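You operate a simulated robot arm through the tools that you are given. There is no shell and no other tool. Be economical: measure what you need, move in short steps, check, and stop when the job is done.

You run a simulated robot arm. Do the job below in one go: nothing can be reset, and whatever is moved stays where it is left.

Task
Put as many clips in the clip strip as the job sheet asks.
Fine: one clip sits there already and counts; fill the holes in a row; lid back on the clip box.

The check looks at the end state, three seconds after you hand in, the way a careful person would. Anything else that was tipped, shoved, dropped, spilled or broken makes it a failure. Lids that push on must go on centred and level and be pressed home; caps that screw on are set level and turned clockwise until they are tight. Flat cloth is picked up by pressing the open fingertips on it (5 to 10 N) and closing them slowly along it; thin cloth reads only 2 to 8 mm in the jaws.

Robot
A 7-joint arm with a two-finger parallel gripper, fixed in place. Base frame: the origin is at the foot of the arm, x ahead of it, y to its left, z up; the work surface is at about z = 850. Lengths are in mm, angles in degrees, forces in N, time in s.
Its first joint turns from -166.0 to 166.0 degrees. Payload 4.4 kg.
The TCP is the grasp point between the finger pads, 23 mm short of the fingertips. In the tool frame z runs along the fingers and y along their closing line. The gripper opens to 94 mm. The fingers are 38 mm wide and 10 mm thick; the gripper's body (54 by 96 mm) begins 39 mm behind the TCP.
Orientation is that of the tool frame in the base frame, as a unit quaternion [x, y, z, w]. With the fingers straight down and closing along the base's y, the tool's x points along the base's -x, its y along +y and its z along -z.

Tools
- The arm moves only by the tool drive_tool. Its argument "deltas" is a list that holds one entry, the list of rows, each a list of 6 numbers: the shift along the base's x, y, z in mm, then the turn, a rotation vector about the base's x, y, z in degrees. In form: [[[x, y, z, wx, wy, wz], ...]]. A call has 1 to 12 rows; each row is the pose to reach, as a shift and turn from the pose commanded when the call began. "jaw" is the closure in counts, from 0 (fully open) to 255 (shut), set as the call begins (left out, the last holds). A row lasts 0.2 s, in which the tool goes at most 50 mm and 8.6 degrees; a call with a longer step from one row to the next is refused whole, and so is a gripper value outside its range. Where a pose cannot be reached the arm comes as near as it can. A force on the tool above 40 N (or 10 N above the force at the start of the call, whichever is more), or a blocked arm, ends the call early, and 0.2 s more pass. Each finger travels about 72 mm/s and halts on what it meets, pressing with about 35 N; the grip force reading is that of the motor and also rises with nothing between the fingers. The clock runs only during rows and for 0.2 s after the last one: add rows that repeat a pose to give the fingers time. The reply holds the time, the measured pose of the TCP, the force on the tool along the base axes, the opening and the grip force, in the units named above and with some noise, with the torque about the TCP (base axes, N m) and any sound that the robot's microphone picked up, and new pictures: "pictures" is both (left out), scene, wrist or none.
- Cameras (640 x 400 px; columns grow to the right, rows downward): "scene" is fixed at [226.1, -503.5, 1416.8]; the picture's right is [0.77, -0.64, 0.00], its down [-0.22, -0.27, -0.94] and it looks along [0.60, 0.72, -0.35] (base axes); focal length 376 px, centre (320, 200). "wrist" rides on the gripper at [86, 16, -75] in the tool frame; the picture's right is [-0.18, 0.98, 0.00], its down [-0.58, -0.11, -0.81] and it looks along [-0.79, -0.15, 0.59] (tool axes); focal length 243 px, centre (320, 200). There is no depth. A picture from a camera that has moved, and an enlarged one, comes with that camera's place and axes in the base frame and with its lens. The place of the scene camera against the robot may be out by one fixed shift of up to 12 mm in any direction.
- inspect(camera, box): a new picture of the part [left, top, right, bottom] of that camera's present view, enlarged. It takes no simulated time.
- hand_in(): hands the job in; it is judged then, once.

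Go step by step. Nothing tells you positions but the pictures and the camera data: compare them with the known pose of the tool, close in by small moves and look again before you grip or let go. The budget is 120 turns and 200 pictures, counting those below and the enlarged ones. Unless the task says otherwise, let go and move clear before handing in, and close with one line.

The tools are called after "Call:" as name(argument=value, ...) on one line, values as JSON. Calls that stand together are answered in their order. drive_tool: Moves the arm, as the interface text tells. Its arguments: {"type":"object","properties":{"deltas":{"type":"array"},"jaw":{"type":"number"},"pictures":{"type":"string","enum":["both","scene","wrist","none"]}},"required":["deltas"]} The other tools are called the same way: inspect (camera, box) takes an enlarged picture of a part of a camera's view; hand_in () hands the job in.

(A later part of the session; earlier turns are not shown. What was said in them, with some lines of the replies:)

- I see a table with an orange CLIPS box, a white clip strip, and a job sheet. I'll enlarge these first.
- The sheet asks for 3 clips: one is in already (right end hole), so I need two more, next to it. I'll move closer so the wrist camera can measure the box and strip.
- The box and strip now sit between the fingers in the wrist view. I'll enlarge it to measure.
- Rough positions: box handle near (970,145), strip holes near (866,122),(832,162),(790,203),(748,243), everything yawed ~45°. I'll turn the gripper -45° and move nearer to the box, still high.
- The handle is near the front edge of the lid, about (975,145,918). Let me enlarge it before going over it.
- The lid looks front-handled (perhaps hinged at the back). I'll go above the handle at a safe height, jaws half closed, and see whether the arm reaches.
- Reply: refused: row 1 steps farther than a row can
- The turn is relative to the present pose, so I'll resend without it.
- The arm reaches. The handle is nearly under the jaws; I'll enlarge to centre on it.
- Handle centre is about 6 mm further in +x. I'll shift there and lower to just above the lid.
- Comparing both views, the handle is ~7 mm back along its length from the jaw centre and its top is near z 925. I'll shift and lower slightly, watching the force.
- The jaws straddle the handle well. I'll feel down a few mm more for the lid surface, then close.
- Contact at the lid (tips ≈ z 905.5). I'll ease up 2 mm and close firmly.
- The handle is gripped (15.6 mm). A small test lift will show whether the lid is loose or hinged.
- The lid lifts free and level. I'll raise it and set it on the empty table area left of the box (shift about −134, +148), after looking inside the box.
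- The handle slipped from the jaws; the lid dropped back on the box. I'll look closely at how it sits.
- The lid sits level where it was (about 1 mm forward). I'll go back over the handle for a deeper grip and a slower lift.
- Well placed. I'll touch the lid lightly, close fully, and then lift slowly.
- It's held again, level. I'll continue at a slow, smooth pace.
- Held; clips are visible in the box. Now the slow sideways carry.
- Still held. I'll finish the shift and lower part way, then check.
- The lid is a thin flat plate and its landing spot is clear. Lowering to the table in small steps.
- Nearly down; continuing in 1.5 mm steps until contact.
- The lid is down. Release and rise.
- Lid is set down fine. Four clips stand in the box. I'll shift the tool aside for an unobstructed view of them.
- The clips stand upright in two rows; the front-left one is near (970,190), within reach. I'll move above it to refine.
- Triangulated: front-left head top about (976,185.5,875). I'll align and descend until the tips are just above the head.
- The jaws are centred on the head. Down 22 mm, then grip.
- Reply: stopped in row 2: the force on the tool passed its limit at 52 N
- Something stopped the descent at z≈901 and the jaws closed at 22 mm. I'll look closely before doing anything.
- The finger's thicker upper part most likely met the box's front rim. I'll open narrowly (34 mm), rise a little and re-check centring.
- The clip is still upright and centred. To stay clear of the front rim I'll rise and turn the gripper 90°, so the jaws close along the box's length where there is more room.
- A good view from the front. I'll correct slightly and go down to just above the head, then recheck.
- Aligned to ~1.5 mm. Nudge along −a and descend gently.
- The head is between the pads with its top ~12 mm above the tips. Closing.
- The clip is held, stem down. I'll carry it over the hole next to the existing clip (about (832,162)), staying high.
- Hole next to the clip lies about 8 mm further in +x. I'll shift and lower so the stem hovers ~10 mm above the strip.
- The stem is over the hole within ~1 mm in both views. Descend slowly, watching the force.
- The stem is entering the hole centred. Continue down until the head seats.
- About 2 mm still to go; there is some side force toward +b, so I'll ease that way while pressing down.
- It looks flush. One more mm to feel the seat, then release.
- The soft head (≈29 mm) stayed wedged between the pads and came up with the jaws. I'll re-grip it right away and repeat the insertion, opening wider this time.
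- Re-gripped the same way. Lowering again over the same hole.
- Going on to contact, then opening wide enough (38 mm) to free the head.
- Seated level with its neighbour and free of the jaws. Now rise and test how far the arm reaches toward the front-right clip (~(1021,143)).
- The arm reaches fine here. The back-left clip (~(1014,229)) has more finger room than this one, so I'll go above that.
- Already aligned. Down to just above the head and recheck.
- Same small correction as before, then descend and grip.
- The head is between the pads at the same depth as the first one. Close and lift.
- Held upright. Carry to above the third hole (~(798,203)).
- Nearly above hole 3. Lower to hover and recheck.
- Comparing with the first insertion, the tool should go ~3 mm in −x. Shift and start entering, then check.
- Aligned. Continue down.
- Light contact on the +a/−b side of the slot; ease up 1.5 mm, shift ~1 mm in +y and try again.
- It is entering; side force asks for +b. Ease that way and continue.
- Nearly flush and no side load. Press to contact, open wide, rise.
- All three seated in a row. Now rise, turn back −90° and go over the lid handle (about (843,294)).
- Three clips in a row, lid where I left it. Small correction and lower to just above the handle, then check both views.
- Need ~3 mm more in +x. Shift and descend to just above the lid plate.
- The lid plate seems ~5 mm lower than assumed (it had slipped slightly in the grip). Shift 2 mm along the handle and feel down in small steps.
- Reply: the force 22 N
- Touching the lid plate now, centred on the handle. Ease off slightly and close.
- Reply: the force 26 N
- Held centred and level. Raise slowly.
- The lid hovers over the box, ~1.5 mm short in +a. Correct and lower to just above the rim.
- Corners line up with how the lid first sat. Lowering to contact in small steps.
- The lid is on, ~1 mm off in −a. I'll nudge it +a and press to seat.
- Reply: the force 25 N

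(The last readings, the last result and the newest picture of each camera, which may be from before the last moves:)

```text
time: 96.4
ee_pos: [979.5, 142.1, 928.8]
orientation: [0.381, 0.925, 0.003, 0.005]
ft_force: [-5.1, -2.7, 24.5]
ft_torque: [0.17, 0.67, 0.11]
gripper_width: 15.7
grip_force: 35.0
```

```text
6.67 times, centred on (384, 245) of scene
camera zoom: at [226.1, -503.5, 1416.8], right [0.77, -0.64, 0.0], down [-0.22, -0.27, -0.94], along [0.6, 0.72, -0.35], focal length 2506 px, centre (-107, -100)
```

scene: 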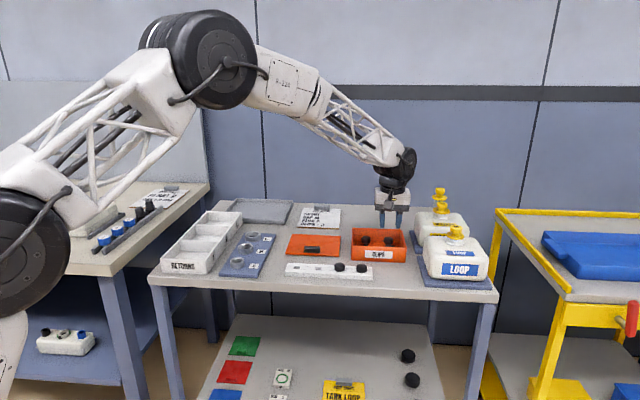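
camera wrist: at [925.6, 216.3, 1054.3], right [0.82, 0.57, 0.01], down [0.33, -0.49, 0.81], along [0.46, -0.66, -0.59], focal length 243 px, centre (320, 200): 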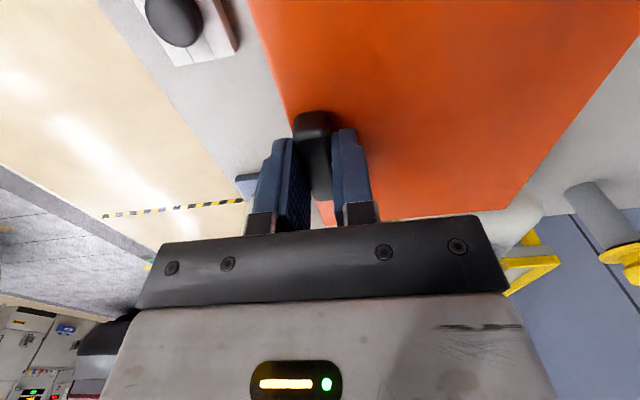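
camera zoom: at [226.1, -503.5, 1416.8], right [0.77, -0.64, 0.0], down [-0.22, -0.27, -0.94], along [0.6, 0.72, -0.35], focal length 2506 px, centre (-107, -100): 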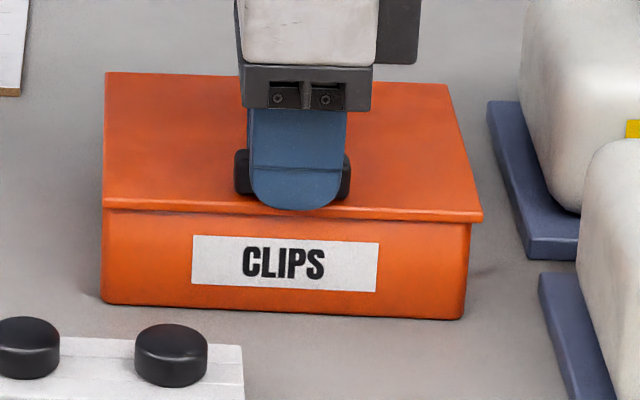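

Slightly overshot (+1.2 mm). Nudge back by that much with light contact.

Call:
drive_tool(deltas=[[[0, 0, 1.8, 0, 0, 0], [-0.5, 0.5, 2, 0, 0, 0], [-0.9, 0.9, 2, 0, 0, 0], [-0.9, 0.9, 1, 0, 0, 0], [-0.9, 0.9, 0.5, 0, 0, 0]]], pictures="none")

Call:
inspect(camera="scene", box=[336, 215, 432, 275])

```text
time: 97.6
ee_pos: [979.1, 144.4, 929.5]
orientation: [0.381, 0.925, 0.003, 0.003]
ft_force: [11.4, -1.9, 31.7]
ft_torque: [0.29, 0.38, -0.1]
gripper_width: 15.4
grip_force: 35.3
```

```text
6.67 times, centred on (384, 245) of scene
camera zoom: at [226.1, -503.5, 1416.8], right [0.77, -0.64, 0.0], down [-0.22, -0.27, -0.94], along [0.6, 0.72, -0.35], focal length 2506 px, centre (-107, -100)
```

zoom: 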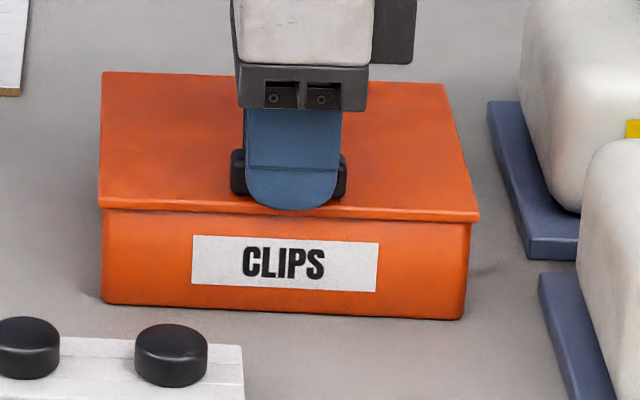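

It now matches the original seating. Ease the pressure, open, and rise a little.

Call:
drive_tool(deltas=[[[0, 0, 1, 0, 0, 0], [0, 0, 1.5, 0, 0, 0]]], pictures="none")

Call:
drive_tool(deltas=[[[0, 0, 0, 0, 0, 0], [0, 0, 1, 0, 0, 0], [0, 0, 1, 0, 0, 0]]], jaw=165, pictures="none")

Call:
drive_tool(deltas=[[[0, 0, 6, 0, 0, 0], [0, 0, 20, 0, 0, 0], [0, 0, 40, 0, 0, 0], [0, 0, 60, 0, 0, 0], [0, 0, 60, 0, 0, 0]]], pictures="wrist")

Call:
inspect(camera="scene", box=[336, 215, 432, 275])

```text
time: 98.2
ee_pos: [978.7, 144.1, 928.3]
orientation: [0.381, 0.925, 0.001, 0.002]
ft_force: [7.7, 0.6, 22.8]
ft_torque: [-0.52, -0.53, 0.23]
gripper_width: 15.3
grip_force: 35.1
```

```text
time: 99.0
ee_pos: [977.7, 143.6, 928.3]
orientation: [0.381, 0.925, 0.001, 0.002]
ft_force: [-0.5, 2.1, 8.7]
ft_torque: [0.1, 0.09, 0.0]
gripper_width: 31.3
grip_force: 0.2
```

```text
time: 100.2
ee_pos: [978.3, 143.9, 990.0]
orientation: [0.381, 0.925, 0.002, 0.003]
ft_force: [0.4, 0.3, 0.0]
ft_torque: [-0.04, 0.0, 0.01]
gripper_width: 33.1
grip_force: 0.1
camera wrist: at [927.4, 216.8, 1064.8], right [0.82, 0.57, 0.01], down [0.33, -0.49, 0.81], along [0.46, -0.66, -0.59], focal length 243 px, centre (320, 200)
```

wrist: 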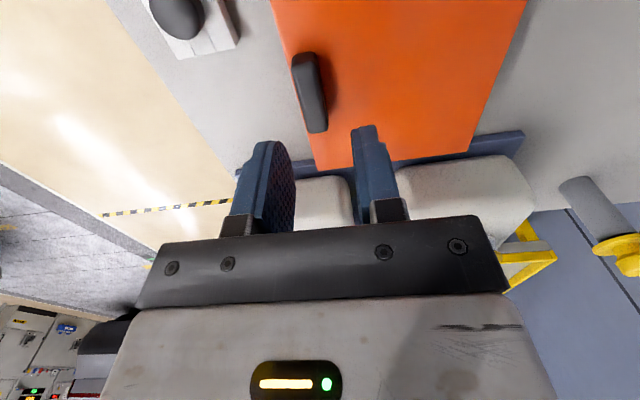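

```text
6.67 times, centred on (384, 245) of scene
camera zoom: at [226.1, -503.5, 1416.8], right [0.77, -0.64, 0.0], down [-0.22, -0.27, -0.94], along [0.6, 0.72, -0.35], focal length 2506 px, centre (-107, -100)
```

zoom: 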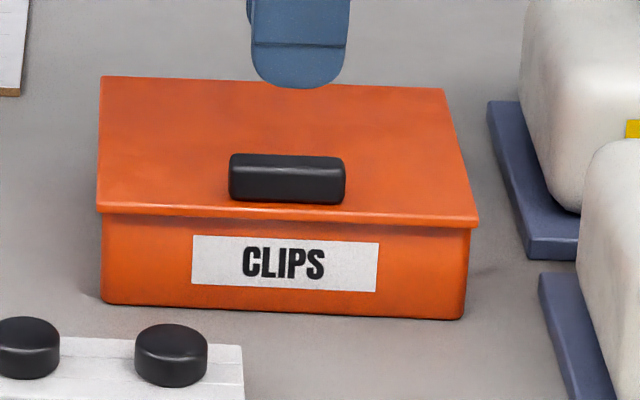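

On release the lid crept ~3–4 mm toward the front. I'll re-grip the handle without pressing, slide it back, and release at zero load.

Call:
drive_tool(deltas=[[[-2, -2, -20, 0, 0, 0], [-2, -2, -40, 0, 0, 0], [-2, -2, -52, 0, 0, 0], [-2, -2, -58, 0, 0, 0], [-2, -2, -58, 0, 0, 0]]], pictures="none")

Call:
drive_tool(deltas=[[[0, 0, 0, 0, 0, 0], [0, 0, 0, 0, 0, 0], [0, 0, 0, 0, 0, 0]]], jaw=255, pictures="none")

Call:
inspect(camera="scene", box=[336, 215, 432, 275])

```text
time: 101.4
ee_pos: [976.0, 141.2, 933.5]
orientation: [0.381, 0.925, 0.002, 0.002]
ft_force: [0.2, -0.5, -1.1]
ft_torque: [0.0, -0.03, 0.0]
gripper_width: 33.6
grip_force: 0.1
```

```text
time: 102.2
ee_pos: [975.6, 142.2, 932.6]
orientation: [0.381, 0.924, 0.002, 0.003]
ft_force: [0.1, 0.6, 0.7]
ft_torque: [0.02, 0.08, -0.02]
gripper_width: 15.0
grip_force: 35.2
```

```text
6.67 times, centred on (384, 245) of scene
camera zoom: at [226.1, -503.5, 1416.8], right [0.77, -0.64, 0.0], down [-0.22, -0.27, -0.94], along [0.6, 0.72, -0.35], focal length 2506 px, centre (-107, -100)
```

zoom: 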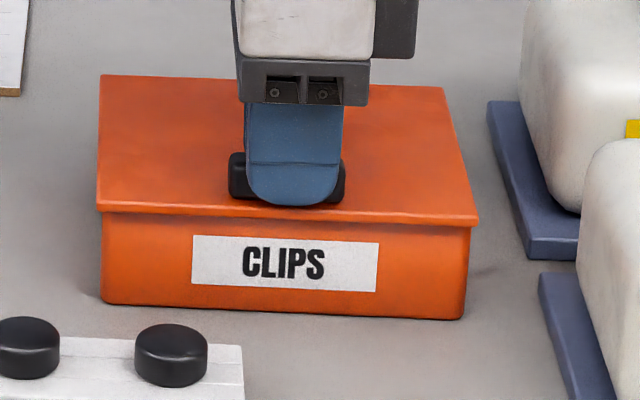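

Gripped at no load. Slide +b about 3 mm and check.

Call:
drive_tool(deltas=[[[0.8, 0.6, 0.3, 0, 0, 0], [1.6, 1.2, 0.3, 0, 0, 0], [2.4, 1.9, 0.3, 0, 0, 0], [2.4, 1.9, 0, 0, 0, 0], [2.4, 1.9, 0, 0, 0, 0]]], pictures="none")

Call:
inspect(camera="scene", box=[336, 215, 432, 275])

```text
time: 103.4
ee_pos: [979.6, 143.7, 932.8]
orientation: [0.381, 0.925, 0.002, 0.002]
ft_force: [-2.0, 1.3, 7.4]
ft_torque: [0.05, 0.21, 0.05]
gripper_width: 14.8
grip_force: 35.5
```

```text
6.67 times, centred on (384, 245) of scene
camera zoom: at [226.1, -503.5, 1416.8], right [0.77, -0.64, 0.0], down [-0.22, -0.27, -0.94], along [0.6, 0.72, -0.35], focal length 2506 px, centre (-107, -100)
```

zoom: 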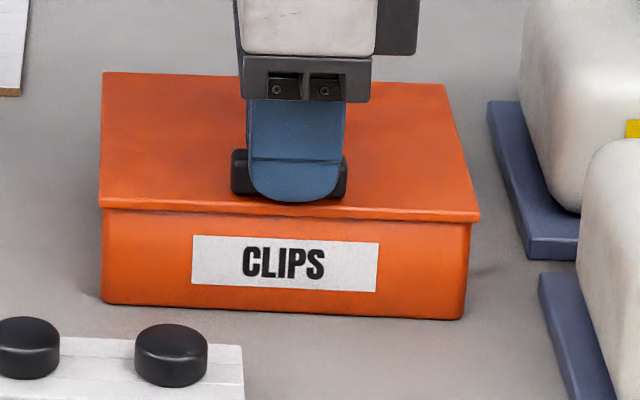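

Matches the original position. Unload to zero, then open.

Call:
drive_tool(deltas=[[[0, 0, 0.4, 0, 0, 0], [0, 0, 0.4, 0, 0, 0]]], pictures="none")

Call:
drive_tool(deltas=[[[0, 0, 0, 0, 0, 0], [0, 0, 0, 0, 0, 0], [0, 0, 0, 0, 0, 0]]], jaw=180, pictures="none")

Call:
inspect(camera="scene", box=[336, 215, 432, 275])

```text
time: 104.0
ee_pos: [979.1, 143.3, 932.7]
orientation: [0.381, 0.925, 0.001, 0.003]
ft_force: [-0.7, 3.7, 7.8]
ft_torque: [-0.03, 0.01, 0.01]
gripper_width: 15.3
grip_force: 34.6
```

```text
time: 104.8
ee_pos: [979.4, 142.4, 932.0]
orientation: [0.381, 0.925, 0.002, 0.003]
ft_force: [0.1, 0.5, 1.3]
ft_torque: [-0.01, 0.02, -0.03]
gripper_width: 27.5
grip_force: 0.0
```

```text
6.67 times, centred on (384, 245) of scene
camera zoom: at [226.1, -503.5, 1416.8], right [0.77, -0.64, 0.0], down [-0.22, -0.27, -0.94], along [0.6, 0.72, -0.35], focal length 2506 px, centre (-107, -100)
```

zoom: 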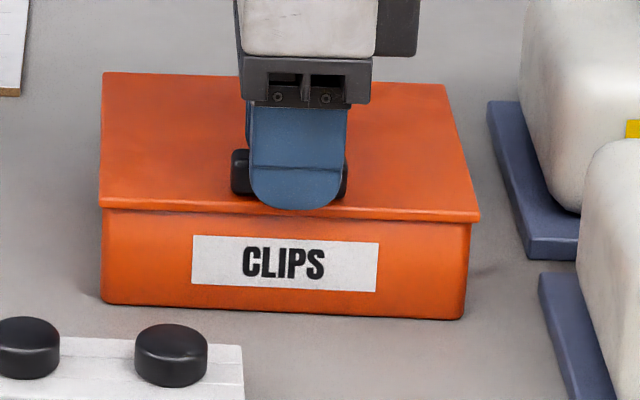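

Lid stayed put. Rise straight up and retreat, then a final look.

Call:
drive_tool(deltas=[[[0, 0, 3, 0, 0, 0], [0, 0, 10, 0, 0, 0], [0, 0, 25, 0, 0, 0], [0, 0, 60, 0, 0, 0], [0, 0, 105, 0, 0, 0], [-40, 10, 150, 0, 0, 0], [-80, 20, 180, 0, 0, 0], [-125, 30, 200, 0, 0, 0], [-170, 40, 200, 0, 0, 0], [-170, 40, 200, 0, 0, 0]]])

Call:
inspect(camera="scene", box=[336, 215, 432, 275])

Call:
inspect(camera="scene", box=[280, 235, 376, 295])

Call:
inspect(camera="wrist", box=[250, 0, 490, 150])

```text
refused: row 6 steps farther than a row can; nothing moved
```

```text
6.67 times, centred on (384, 245) of scene
camera zoom: at [226.1, -503.5, 1416.8], right [0.77, -0.64, 0.0], down [-0.22, -0.27, -0.94], along [0.6, 0.72, -0.35], focal length 2506 px, centre (-107, -100)
```

zoom: 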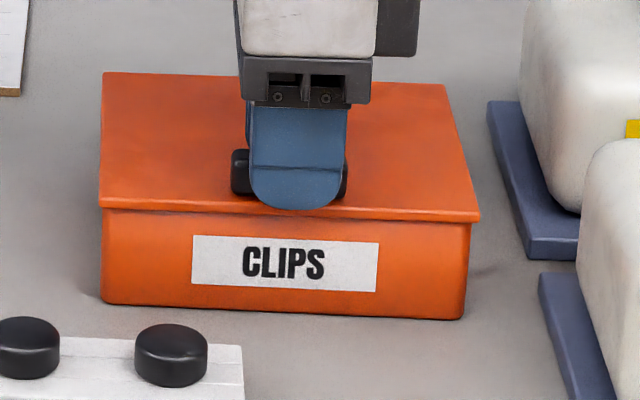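

```text
6.67 times, centred on (328, 265) of scene
camera zoom: at [226.1, -503.5, 1416.8], right [0.77, -0.64, 0.0], down [-0.22, -0.27, -0.94], along [0.6, 0.72, -0.35], focal length 2506 px, centre (267, -233)
```

zoom: 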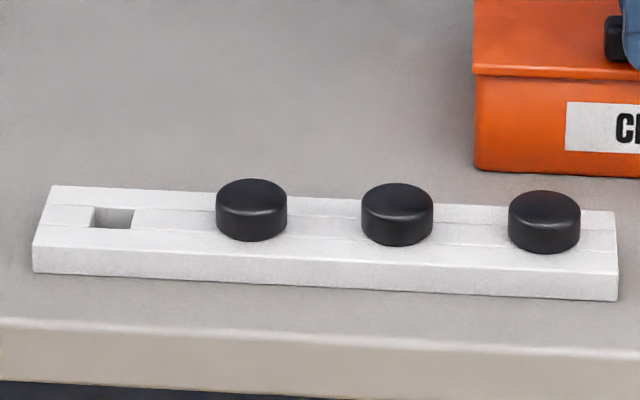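

```text
2.67 times, centred on (370, 75) of wrist
camera zoom: at [928.4, 214.6, 1007.0], right [0.82, 0.57, 0.01], down [0.33, -0.49, 0.81], along [0.46, -0.66, -0.59], focal length 647 px, centre (187, 533)
```

zoom: 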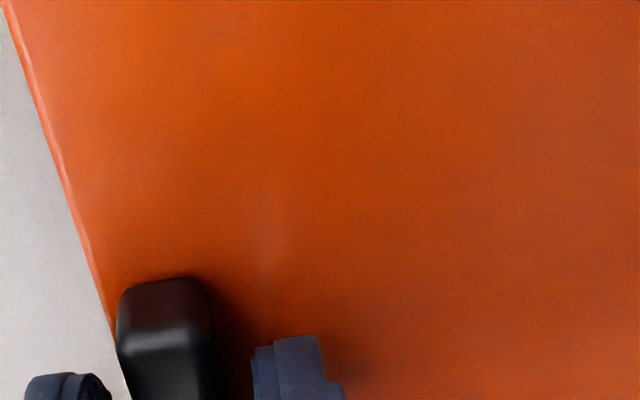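

The strip looks right, three clips in a row. A step was too long; I'll retreat with shorter ones.

Call:
drive_tool(deltas=[[[0, 0, 3, 0, 0, 0], [0, 0, 10, 0, 0, 0], [0, 0, 25, 0, 0, 0], [0, 0, 60, 0, 0, 0], [0, 0, 100, 0, 0, 0], [-30, 8, 130, 0, 0, 0], [-60, 16, 160, 0, 0, 0], [-95, 24, 180, 0, 0, 0], [-135, 32, 190, 0, 0, 0], [-170, 40, 190, 0, 0, 0], [-170, 40, 190, 0, 0, 0]]])

Call:
inspect(camera="scene", box=[336, 215, 432, 275])

Call:
inspect(camera="wrist", box=[250, 0, 490, 150])

```text
time: 107.2
ee_pos: [811.1, 182.1, 1122.1]
orientation: [0.382, 0.924, 0.002, 0.003]
ft_force: [0.4, 1.0, -0.5]
ft_torque: [0.02, 0.01, 0.0]
gripper_width: 27.6
grip_force: 0.0
camera wrist: at [759.7, 253.8, 1197.5], right [0.82, 0.57, 0.01], down [0.33, -0.49, 0.81], along [0.46, -0.66, -0.59], focal length 243 px, centre (320, 200)
```

scene: 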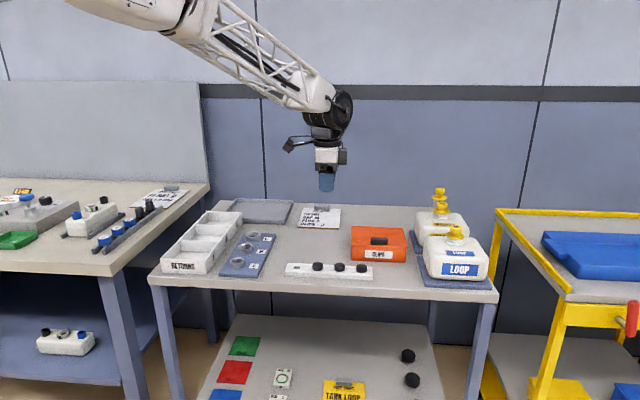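
wrist: 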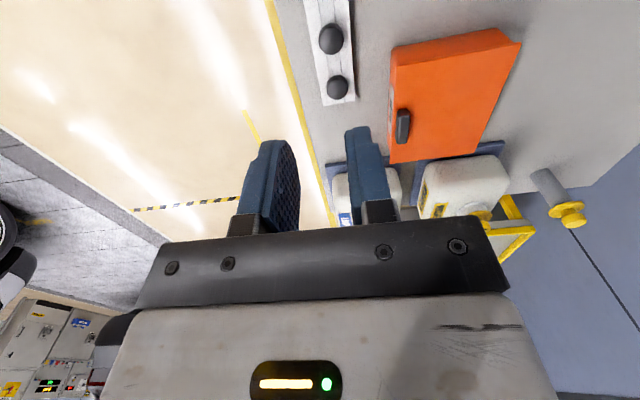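

```text
6.67 times, centred on (384, 245) of scene
camera zoom: at [226.1, -503.5, 1416.8], right [0.77, -0.64, 0.0], down [-0.22, -0.27, -0.94], along [0.6, 0.72, -0.35], focal length 2506 px, centre (-107, -100)
```

zoom: 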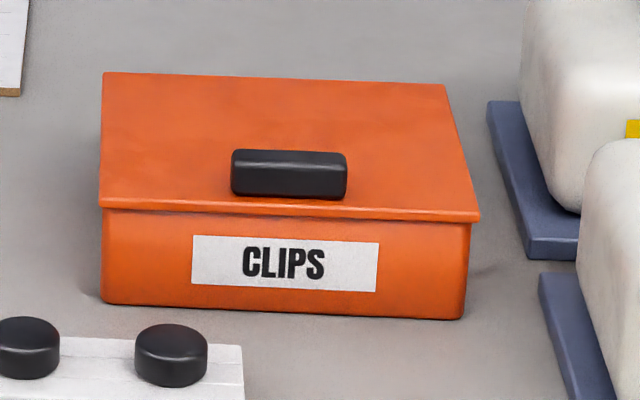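

```text
2.67 times, centred on (370, 75) of wrist
camera zoom: at [759.7, 253.8, 1197.5], right [0.82, 0.57, 0.01], down [0.33, -0.49, 0.81], along [0.46, -0.66, -0.59], focal length 647 px, centre (187, 533)
```

zoom: 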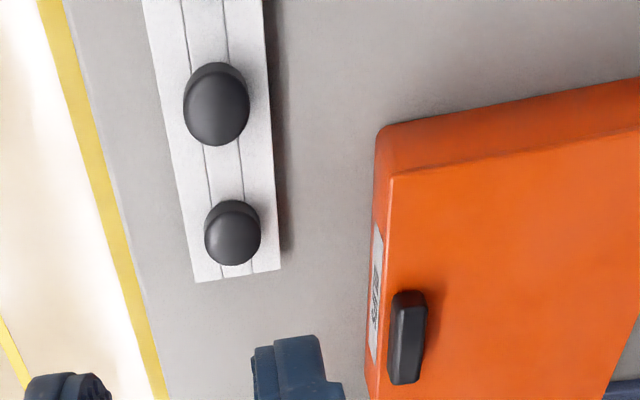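

The lid sits as it did at the start, level and centred. Three clips stand in adjacent holes and nothing else has moved, so I'm handing in.

Call:
hand_in()

```text
The job is handed in.
```

The clip strip now holds three clips in adjacent holes, as the job sheet asks, the lid is back on the clip box, and the job is handed in. The lid slipped from the jaws once during the first lift and dropped back onto the box. The final pictures show it level and back where it started.
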